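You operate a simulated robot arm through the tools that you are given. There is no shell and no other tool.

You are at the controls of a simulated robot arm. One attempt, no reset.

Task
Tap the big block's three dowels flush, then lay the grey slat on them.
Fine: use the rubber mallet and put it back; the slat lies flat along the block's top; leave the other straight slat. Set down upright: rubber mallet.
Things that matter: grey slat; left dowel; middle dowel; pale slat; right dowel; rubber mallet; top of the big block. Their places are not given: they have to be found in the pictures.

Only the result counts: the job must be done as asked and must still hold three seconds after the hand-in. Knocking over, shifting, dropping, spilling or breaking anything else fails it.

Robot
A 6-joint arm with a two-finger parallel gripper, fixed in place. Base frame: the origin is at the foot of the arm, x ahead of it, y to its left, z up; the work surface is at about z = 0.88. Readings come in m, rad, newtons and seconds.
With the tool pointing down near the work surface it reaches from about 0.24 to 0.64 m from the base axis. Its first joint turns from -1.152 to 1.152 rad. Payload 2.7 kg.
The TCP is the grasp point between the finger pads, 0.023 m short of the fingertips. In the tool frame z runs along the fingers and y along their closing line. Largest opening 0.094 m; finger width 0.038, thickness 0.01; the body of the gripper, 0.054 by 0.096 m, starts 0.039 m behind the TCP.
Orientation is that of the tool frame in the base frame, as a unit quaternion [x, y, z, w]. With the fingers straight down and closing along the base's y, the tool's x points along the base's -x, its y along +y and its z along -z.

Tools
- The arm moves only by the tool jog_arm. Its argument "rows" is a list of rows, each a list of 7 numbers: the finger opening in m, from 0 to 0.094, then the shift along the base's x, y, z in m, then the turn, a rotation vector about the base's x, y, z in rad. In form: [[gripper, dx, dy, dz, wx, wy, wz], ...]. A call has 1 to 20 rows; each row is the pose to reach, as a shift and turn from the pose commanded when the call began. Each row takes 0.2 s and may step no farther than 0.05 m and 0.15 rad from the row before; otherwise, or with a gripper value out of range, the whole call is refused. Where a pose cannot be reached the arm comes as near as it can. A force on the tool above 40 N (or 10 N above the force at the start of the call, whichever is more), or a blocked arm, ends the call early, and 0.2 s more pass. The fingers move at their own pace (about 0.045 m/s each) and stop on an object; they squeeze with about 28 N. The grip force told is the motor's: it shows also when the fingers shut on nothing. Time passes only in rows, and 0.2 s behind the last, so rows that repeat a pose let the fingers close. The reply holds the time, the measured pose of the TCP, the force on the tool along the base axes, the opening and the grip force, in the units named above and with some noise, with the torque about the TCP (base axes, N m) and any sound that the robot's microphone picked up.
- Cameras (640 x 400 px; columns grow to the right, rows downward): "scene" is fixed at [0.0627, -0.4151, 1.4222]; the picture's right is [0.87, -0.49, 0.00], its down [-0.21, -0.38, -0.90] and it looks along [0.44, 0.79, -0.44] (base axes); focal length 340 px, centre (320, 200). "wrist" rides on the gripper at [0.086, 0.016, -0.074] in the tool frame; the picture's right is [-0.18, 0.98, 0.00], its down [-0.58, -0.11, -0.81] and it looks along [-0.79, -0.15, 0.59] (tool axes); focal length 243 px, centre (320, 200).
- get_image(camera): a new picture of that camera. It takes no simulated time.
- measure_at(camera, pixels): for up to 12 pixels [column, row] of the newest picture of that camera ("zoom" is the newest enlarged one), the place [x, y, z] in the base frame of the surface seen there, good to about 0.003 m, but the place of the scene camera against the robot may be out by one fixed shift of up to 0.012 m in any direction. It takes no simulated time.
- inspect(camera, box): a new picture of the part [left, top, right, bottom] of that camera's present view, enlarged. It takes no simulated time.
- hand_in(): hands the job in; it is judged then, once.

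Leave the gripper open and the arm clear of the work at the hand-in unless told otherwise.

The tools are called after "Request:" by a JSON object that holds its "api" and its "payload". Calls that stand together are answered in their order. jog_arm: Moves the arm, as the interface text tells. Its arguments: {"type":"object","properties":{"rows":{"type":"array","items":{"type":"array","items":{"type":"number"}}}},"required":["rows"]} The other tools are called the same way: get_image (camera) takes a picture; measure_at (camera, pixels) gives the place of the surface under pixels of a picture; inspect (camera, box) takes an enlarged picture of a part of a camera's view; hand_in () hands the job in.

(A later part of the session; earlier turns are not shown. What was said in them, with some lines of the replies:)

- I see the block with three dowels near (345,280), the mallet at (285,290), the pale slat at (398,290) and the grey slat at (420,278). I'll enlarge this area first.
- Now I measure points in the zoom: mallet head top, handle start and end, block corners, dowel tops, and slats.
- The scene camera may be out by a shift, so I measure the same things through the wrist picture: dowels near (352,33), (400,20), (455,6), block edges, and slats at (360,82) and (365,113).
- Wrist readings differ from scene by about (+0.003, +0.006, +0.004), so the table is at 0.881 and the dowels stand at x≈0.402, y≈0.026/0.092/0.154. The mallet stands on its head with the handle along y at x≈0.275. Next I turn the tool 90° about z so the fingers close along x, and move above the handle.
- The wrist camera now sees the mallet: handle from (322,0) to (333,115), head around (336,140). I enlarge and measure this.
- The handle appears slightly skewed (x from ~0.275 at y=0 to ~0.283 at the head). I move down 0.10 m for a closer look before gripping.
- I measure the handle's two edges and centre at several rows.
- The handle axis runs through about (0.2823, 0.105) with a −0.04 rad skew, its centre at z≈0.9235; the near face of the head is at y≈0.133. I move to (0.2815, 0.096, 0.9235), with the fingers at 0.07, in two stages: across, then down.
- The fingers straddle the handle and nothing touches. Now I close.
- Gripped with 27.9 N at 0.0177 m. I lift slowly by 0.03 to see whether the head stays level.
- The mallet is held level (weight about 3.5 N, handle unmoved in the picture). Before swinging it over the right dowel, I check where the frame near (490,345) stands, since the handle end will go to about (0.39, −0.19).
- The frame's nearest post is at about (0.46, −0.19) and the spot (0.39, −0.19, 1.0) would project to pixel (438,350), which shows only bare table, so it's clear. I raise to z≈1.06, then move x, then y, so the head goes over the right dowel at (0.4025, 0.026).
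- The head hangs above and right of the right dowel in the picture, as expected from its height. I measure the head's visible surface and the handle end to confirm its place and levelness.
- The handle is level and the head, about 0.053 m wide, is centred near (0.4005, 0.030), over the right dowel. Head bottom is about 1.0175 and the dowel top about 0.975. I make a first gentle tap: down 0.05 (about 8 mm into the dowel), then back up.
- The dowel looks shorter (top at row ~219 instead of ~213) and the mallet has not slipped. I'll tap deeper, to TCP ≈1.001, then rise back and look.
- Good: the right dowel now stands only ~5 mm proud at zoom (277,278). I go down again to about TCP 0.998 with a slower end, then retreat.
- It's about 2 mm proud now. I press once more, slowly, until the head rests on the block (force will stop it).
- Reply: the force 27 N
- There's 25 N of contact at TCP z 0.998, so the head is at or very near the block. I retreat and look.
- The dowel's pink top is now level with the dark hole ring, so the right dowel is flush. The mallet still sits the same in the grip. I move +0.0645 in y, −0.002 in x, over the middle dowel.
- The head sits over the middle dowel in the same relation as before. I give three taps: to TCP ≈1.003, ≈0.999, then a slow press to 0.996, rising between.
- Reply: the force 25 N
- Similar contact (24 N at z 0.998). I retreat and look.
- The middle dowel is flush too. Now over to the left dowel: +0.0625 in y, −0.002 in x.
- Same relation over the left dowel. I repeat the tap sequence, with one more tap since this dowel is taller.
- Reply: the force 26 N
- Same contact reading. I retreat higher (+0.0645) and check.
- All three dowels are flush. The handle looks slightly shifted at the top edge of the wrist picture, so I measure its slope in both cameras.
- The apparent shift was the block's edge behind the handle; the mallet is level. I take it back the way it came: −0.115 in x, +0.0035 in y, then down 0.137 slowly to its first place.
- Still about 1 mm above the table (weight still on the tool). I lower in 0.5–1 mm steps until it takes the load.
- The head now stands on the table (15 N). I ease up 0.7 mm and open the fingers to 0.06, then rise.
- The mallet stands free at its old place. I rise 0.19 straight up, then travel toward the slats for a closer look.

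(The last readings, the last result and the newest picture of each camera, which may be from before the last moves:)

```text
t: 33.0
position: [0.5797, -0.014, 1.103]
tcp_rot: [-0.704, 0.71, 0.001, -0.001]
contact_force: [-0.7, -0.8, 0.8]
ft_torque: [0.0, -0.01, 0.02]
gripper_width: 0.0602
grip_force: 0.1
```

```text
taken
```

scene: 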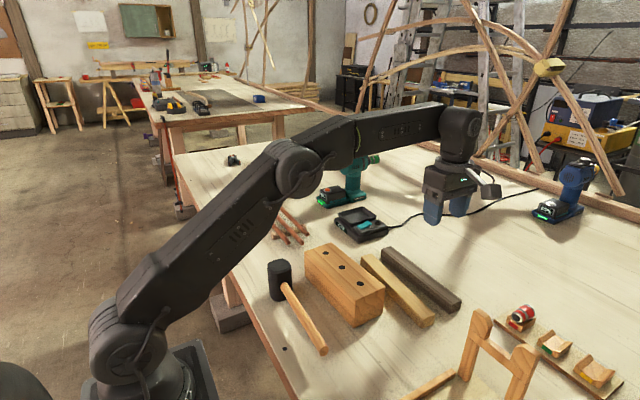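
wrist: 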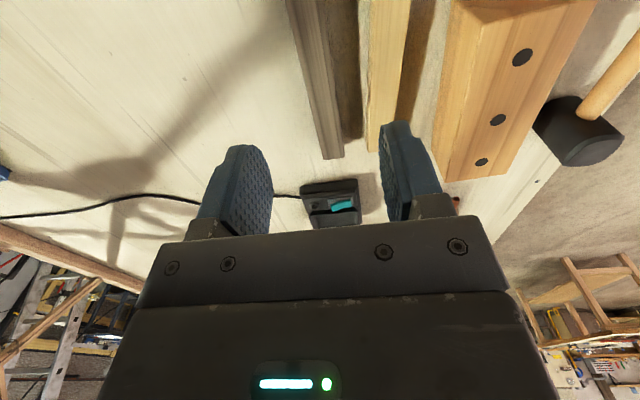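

The mallet stands as it did at first. I measure the grey slat in the wrist picture: far end near (330,155), edges at a few rows, and the block top edges.

Request:
{"api": "inspect", "payload": {"camera": "wrist", "box": [270, 0, 590, 200]}}

Request:
{"api": "measure_at", "payload": {"camera": "wrist", "pixels": [[290, 5], [305, 5], [318, 5], [306, 70], [318, 70], [328, 70], [321, 152], [332, 152], [341, 150], [315, 110], [325, 110], [333, 110]]}}

Request:
{"api": "measure_at", "payload": {"camera": "wrist", "pixels": [[450, 15], [590, 8], [443, 150], [442, 173], [506, 172], [520, 130], [555, 70], [522, 57], [497, 120], [481, 161], [370, 140], [398, 5]]}}

```text
2.00 times, centred on (430, 100) of wrist
```

zoom: 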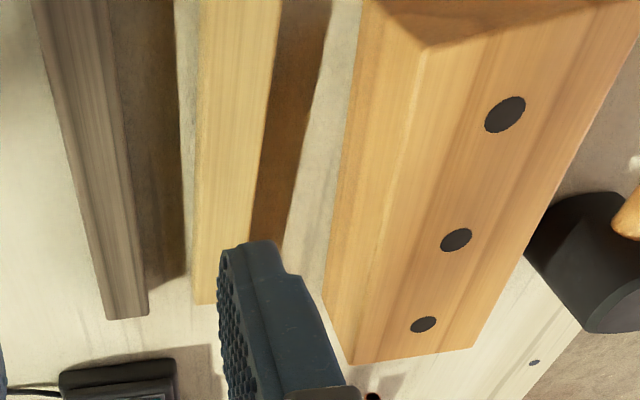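

```text
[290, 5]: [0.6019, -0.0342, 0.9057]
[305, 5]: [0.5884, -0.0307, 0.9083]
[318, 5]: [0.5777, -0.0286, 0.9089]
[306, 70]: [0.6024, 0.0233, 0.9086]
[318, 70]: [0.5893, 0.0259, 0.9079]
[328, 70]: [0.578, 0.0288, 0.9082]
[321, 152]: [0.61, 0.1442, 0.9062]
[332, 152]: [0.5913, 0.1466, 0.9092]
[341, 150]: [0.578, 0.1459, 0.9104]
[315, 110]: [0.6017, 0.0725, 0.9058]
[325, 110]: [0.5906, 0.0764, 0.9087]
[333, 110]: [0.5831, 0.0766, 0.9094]
```

```text
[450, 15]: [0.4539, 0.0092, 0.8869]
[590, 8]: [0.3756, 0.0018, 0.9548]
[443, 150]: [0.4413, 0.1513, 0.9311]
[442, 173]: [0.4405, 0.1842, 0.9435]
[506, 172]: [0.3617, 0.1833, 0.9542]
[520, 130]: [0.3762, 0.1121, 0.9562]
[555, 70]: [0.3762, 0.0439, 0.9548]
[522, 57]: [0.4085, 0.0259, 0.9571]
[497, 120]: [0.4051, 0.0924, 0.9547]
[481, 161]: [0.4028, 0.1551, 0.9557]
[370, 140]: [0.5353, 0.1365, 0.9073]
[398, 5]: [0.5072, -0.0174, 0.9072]
```

The grey slat is centred near (0.588, 0.040), skewed about −0.02 rad, top at 0.908. Dowel readings came out 4 mm higher in x than before; I compare with a scene view identical to the first to see if the block moved.

Request:
{"api": "inspect", "payload": {"camera": "scene", "box": [240, 220, 480, 370]}}

Request:
{"api": "measure_at", "payload": {"camera": "zoom", "pixels": [[176, 84], [242, 64], [384, 178], [306, 214], [231, 86], [273, 126], [320, 169], [306, 280], [104, 118], [226, 338], [326, 98], [586, 212]]}}

```text
2.67 times, centred on (360, 295) of scene
```

zoom: 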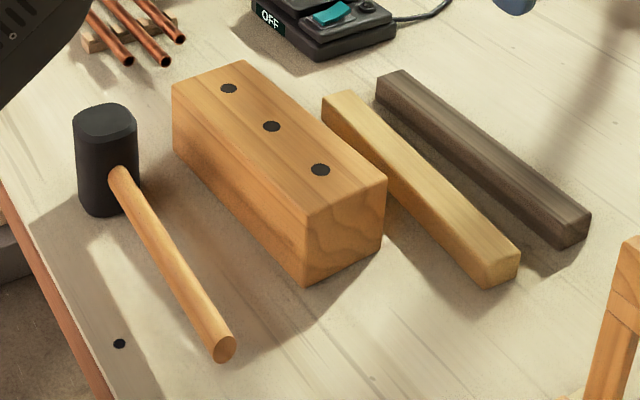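

```text
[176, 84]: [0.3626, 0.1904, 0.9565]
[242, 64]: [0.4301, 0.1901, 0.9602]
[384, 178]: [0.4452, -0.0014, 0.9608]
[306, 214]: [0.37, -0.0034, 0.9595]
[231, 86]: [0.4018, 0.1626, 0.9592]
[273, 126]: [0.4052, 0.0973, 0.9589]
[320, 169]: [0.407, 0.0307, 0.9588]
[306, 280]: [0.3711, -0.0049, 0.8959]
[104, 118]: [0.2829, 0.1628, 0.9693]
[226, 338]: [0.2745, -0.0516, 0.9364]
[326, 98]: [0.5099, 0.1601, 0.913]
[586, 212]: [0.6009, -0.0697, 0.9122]
```

The block hasn't moved; the middle dowel is at about (0.404, 0.092). I now go over the grey slat's centre, fingers at 0.06, and descend to TCP z≈0.908 (tips 4 mm above the table).

Request:
{"api": "jog_arm", "payload": {"rows": [[0.06, 0.004, 0.027, 0, 0, 0, -0.005], [0.06, 0.0085, 0.054, 0, 0, 0, -0.01], [0.06, 0.0085, 0.054, -0.04, 0, 0, -0.01], [0.06, 0.0085, 0.054, -0.08, 0, 0, -0.01], [0.06, 0.0085, 0.054, -0.12, 0, 0, -0.01], [0.06, 0.0085, 0.054, -0.15, 0, 0, -0.01], [0.06, 0.0085, 0.054, -0.15, 0, 0, -0.01]]}}

Request:
{"api": "get_image", "payload": {"camera": "wrist"}}

Request:
{"api": "inspect", "payload": {"camera": "scene", "box": [340, 180, 500, 320]}}

```text
t: 34.6
position: [0.5885, 0.0394, 0.9531]
tcp_rot: [-0.701, 0.714, 0.0, 0.0]
contact_force: [-0.5, 0.6, 0.6]
ft_torque: [0.0, 0.0, 0.04]
gripper_width: 0.0601
grip_force: 0.1
```

```text
taken
```

wrist: 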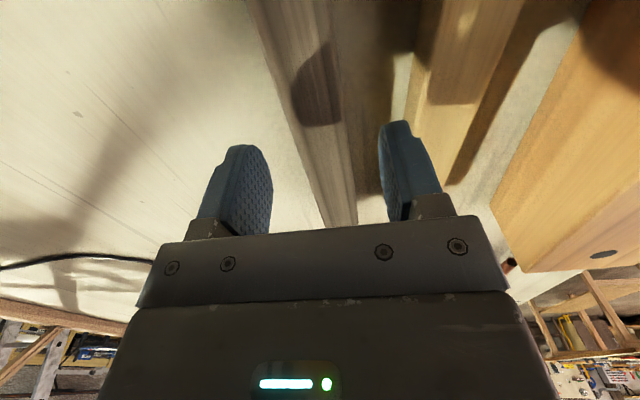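

```text
2.86 times, centred on (420, 250) of scene
```

zoom: 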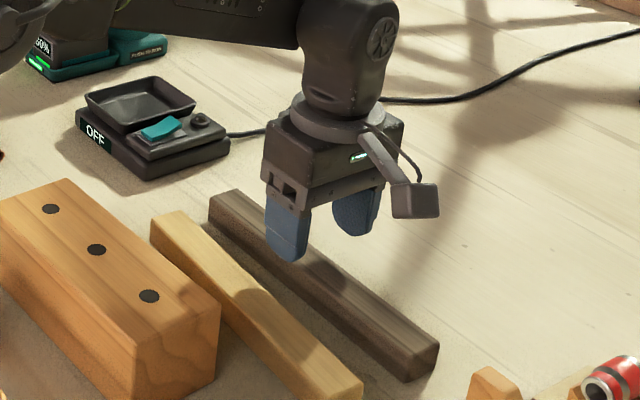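

The fingers straddle the grey slat, with the pale slat clear. I descend the last 45 mm.

Request:
{"api": "jog_arm", "payload": {"rows": [[0.06, 0, 0, -0.02, 0, 0, 0], [0.06, 0, 0, -0.035, 0, 0, 0], [0.06, 0, 0, -0.045, 0, 0, 0], [0.06, 0, 0, -0.045, 0, 0, 0], [0.045, 0, 0, -0.045, 0, 0, 0], [0.03, 0, 0, -0.045, 0, 0, 0], [0.0, 0, 0, -0.045, 0, 0, 0], [0.0, 0, 0, -0.045, 0, 0, 0], [0.0, 0, 0, -0.045, 0, 0, 0], [0.0, 0, 0, -0.045, 0, 0, 0]]}}

Request:
{"api": "get_image", "payload": {"camera": "wrist"}}

Request:
{"api": "inspect", "payload": {"camera": "scene", "box": [340, 180, 500, 320]}}

```text
t: 36.8
position: [0.5877, 0.0388, 0.9081]
tcp_rot: [-0.701, 0.713, 0.0, -0.001]
contact_force: [-0.1, -0.2, 0.0]
ft_torque: [0.0, -0.02, -0.03]
gripper_width: 0.0338
grip_force: 27.4
```

```text
taken
```

wrist: 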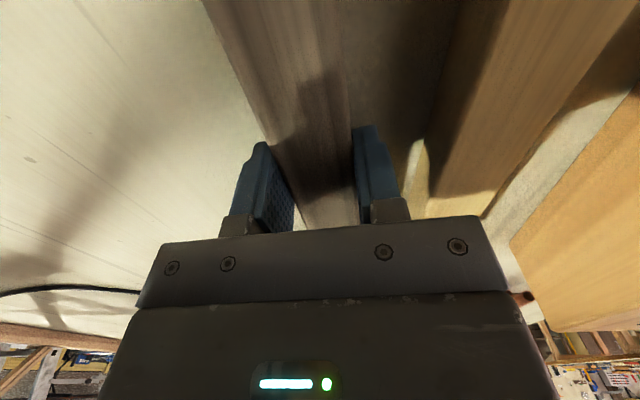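

```text
2.86 times, centred on (420, 250) of scene
```

zoom: 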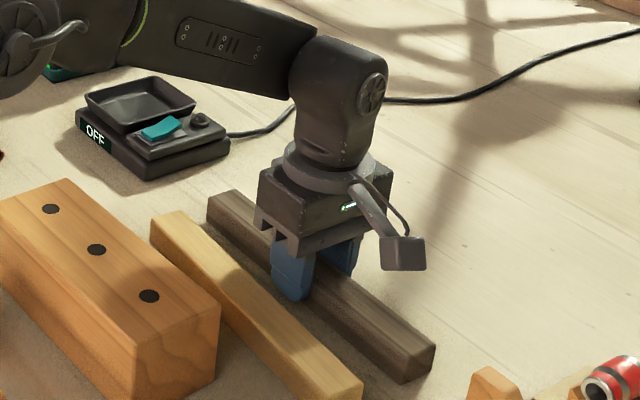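

Gripped at 0.0338 m with 27 N. I lift straight up 0.12 m.

Request:
{"api": "jog_arm", "payload": {"rows": [[0.0, 0, 0, 0.01, 0, 0, 0], [0.0, 0, 0, 0.04, 0, 0, 0], [0.0, 0, 0, 0.08, 0, 0, 0], [0.0, 0, 0, 0.12, 0, 0, 0], [0.0, 0, 0, 0.12, 0, 0, 0]]}}

Request:
{"api": "get_image", "payload": {"camera": "scene"}}

Request:
{"api": "get_image", "payload": {"camera": "wrist"}}

```text
t: 38.0
position: [0.5876, 0.0408, 1.029]
tcp_rot: [-0.7, 0.714, 0.0, 0.0]
contact_force: [0.0, -0.1, -1.6]
ft_torque: [0.02, 0.01, 0.01]
gripper_width: 0.0336
grip_force: 28.3
```

```text
taken
```

scene: 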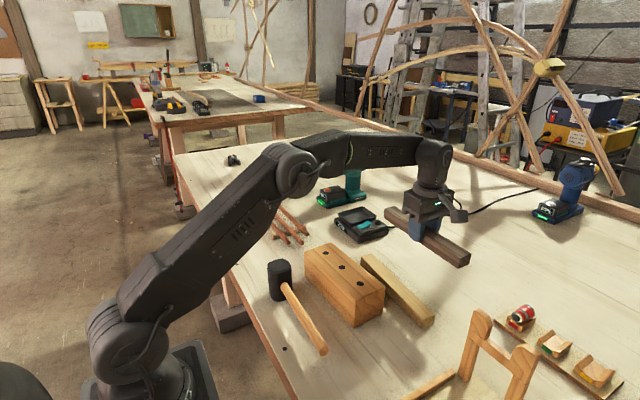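

```text
taken
```

wrist: 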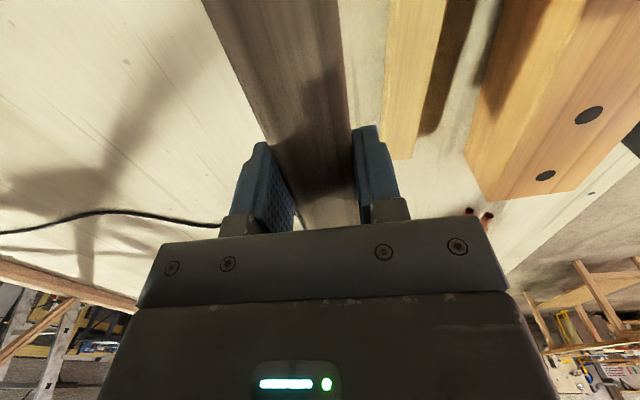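

The slat hangs level and balanced. I carry it over the block: −0.184 in x, +0.051 in y, turning +0.06 rad to match the block.

Request:
{"api": "jog_arm", "payload": {"rows": [[0.0, -0.04, 0.011, 0, 0, 0, 0.015], [0.0, -0.08, 0.022, 0, 0, 0, 0.03], [0.0, -0.12, 0.033, 0, 0, 0, 0.045], [0.0, -0.155, 0.044, 0, 0, 0, 0.055], [0.0, -0.184, 0.051, 0, 0, 0, 0.062], [0.0, -0.184, 0.051, 0, 0, 0, 0.062], [0.0, -0.184, 0.051, -0.02, 0, 0, 0.062], [0.0, -0.184, 0.051, -0.035, 0, 0, 0.062], [0.0, -0.184, 0.051, -0.035, 0, 0, 0.062]]}}

Request:
{"api": "get_image", "payload": {"camera": "wrist"}}

Request:
{"api": "inspect", "payload": {"camera": "scene", "box": [270, 190, 430, 330]}}

```text
t: 40.0
position: [0.4038, 0.0909, 0.9928]
tcp_rot: [0.722, -0.692, 0.0, -0.001]
contact_force: [0.5, 0.0, -1.8]
ft_torque: [0.0, -0.03, 0.01]
gripper_width: 0.0335
grip_force: 28.1
```

```text
taken
```

wrist: 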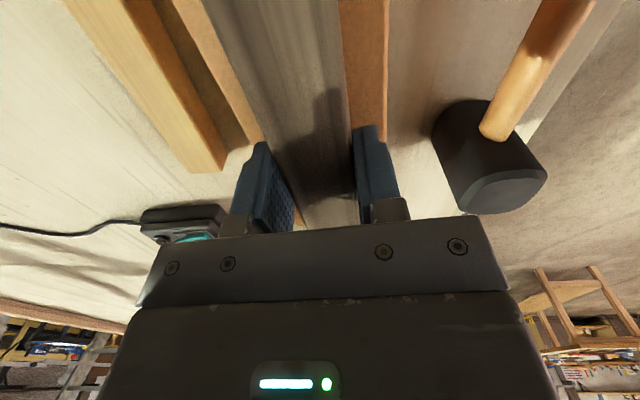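

```text
2.86 times, centred on (350, 260) of scene
```

zoom: 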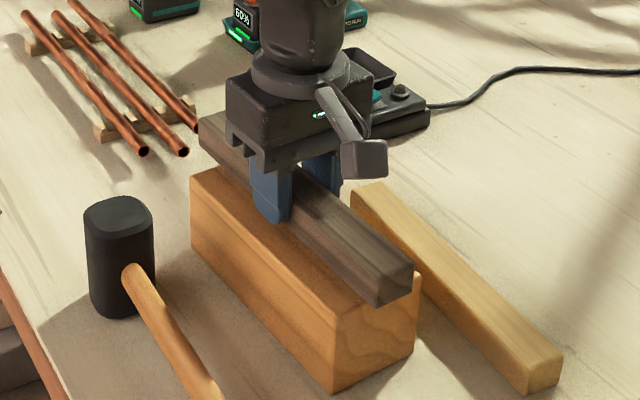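

The slat lies over the block, aligned by eye. I measure its near end and edges against the block before lowering.

Request:
{"api": "measure_at", "payload": {"camera": "zoom", "pixels": [[375, 300], [411, 268], [385, 270], [205, 115], [300, 222], [340, 200], [334, 322], [416, 275], [250, 205], [195, 180]]}}

```text
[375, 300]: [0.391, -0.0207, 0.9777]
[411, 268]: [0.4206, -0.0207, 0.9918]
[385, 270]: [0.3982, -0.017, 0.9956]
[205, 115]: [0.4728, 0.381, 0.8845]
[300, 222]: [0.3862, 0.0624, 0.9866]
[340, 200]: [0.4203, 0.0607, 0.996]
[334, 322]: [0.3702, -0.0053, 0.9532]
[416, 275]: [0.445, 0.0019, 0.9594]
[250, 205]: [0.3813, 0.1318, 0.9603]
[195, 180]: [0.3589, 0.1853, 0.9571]
```

Well centred: about 16 mm overhang at each end and mid-width on the block. I lower slowly until contact.

Request:
{"api": "jog_arm", "payload": {"rows": [[0.0, 0, 0, -0.005, 0, 0, 0], [0.0, 0, 0, -0.009, 0, 0, 0], [0.0, 0, 0, -0.0105, 0, 0, 0], [0.0, 0, 0, -0.0105, 0, 0, 0]]}}

```text
t: 41.0
position: [0.4033, 0.0898, 0.9832]
tcp_rot: [0.721, -0.693, 0.001, -0.001]
contact_force: [-2.4, -1.2, 7.1]
ft_torque: [0.03, 0.12, -0.04]
gripper_width: 0.0336
grip_force: 27.5
```

Contact with 7 N: the slat rests on the block. I ease up slightly and open the fingers.

Request:
{"api": "jog_arm", "payload": {"rows": [[0.0, 0, 0, 0.0005, 0, 0, 0], [0.0, 0, 0, 0.0005, 0, 0, 0], [0.04, 0, 0, 0.0005, 0, 0, 0], [0.05, 0, 0, 0.0005, 0, 0, 0], [0.06, 0, 0, 0.0005, 0, 0, 0], [0.065, 0, 0, 0.0005, 0, 0, 0], [0.065, 0, 0, 0.0005, 0, 0, 0]]}}

Request:
{"api": "get_image", "payload": {"camera": "wrist"}}

```text
t: 42.6
position: [0.4033, 0.0915, 0.9832]
tcp_rot: [0.721, -0.693, 0.0, 0.0]
contact_force: [0.5, -0.4, 0.1]
ft_torque: [0.03, 0.02, 0.01]
gripper_width: 0.0652
grip_force: 0.0
```

```text
taken
```

wrist: 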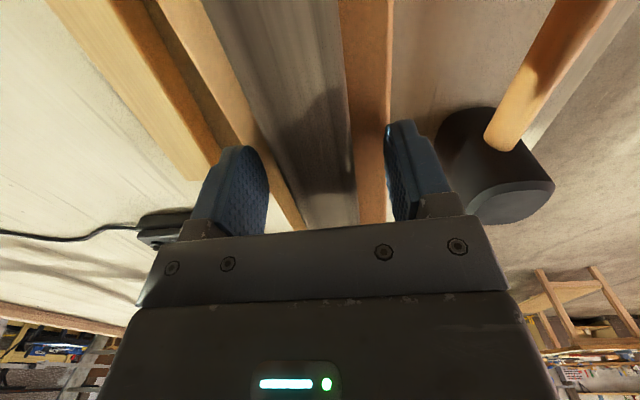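

The fingers are free of the slat. I rise straight up 0.22 m, open fully at height, and look.

Request:
{"api": "jog_arm", "payload": {"rows": [[0.065, 0, 0, 0.02, 0, 0, 0], [0.065, 0, 0, 0.05, 0, 0, 0], [0.065, 0, 0, 0.09, 0, 0, 0], [0.065, 0, 0, 0.13, 0, 0, 0], [0.065, 0, 0, 0.17, 0, 0, 0], [0.094, 0, 0, 0.21, 0, 0, 0], [0.094, 0, 0, 0.24, 0, 0, 0], [0.094, 0, 0, 0.24, 0, 0, 0], [0.094, 0, 0, 0.24, 0, 0, 0]]}}

Request:
{"api": "get_image", "payload": {"camera": "scene"}}

Request:
{"api": "inspect", "payload": {"camera": "scene", "box": [240, 220, 480, 370]}}

Request:
{"api": "measure_at", "payload": {"camera": "zoom", "pixels": [[210, 45], [240, 75], [290, 130], [340, 180], [365, 200], [104, 118], [226, 338], [326, 98], [515, 252]]}}

```text
t: 44.6
position: [0.4054, 0.0899, 1.2224]
tcp_rot: [0.721, -0.692, 0.0, 0.0]
contact_force: [-0.5, 0.8, 0.3]
ft_torque: [0.01, 0.01, 0.01]
gripper_width: 0.094
grip_force: 0.0
```

```text
taken
```

scene: 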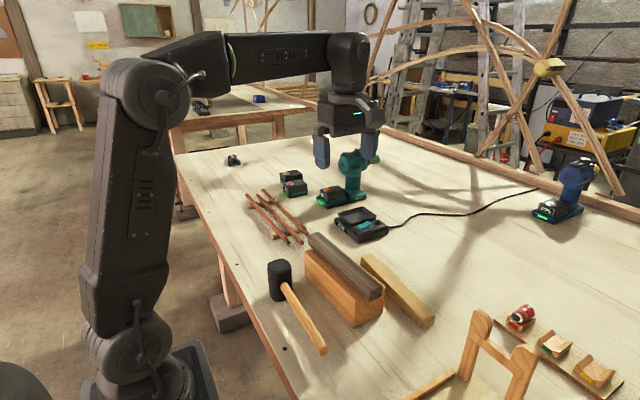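

```text
2.67 times, centred on (360, 295) of scene
```

zoom: 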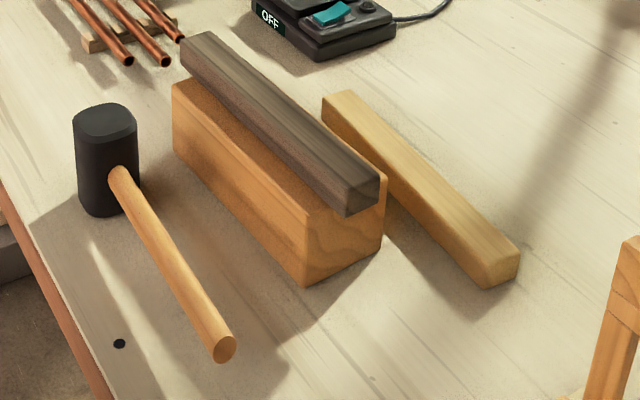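

```text
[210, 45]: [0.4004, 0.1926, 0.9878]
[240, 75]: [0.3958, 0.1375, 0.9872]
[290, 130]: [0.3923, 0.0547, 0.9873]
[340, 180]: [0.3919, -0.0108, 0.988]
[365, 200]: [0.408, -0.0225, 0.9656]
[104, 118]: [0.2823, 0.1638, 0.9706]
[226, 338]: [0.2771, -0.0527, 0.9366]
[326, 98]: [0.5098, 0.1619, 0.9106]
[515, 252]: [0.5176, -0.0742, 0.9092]
```

The grey slat lies flat along the block (top z even at 0.987–0.988 in the scene frame, which is the block top plus the slat's thickness). The mallet stands upright at its old place and the pale slat is unmoved. The gripper is open and well above the work, so I hand in.

Request:
{"api": "hand_in", "payload": {}}

```text
The job is handed in.
```

The job is handed in. I don't have the verdict yet, but everything looked right in the last pictures before hand-in.

- **Dowels:** all three are tapped down with the rubber mallet until level with the block top. I judged this from the pictures and from the mallet head coming to rest at the same height on each one.
- **Grey slat:** it lies flat along the block's top, centred over the dowels, overhanging each end by about 16 mm.
- **Rubber mallet:** it is back at its first place, standing upright on its head. Its handle end is within about 3 mm of where it was.
- **Pale slat:** I didn't touch it, and it measures in the same place as before.
- **Arm:** the gripper is open and well above the work.
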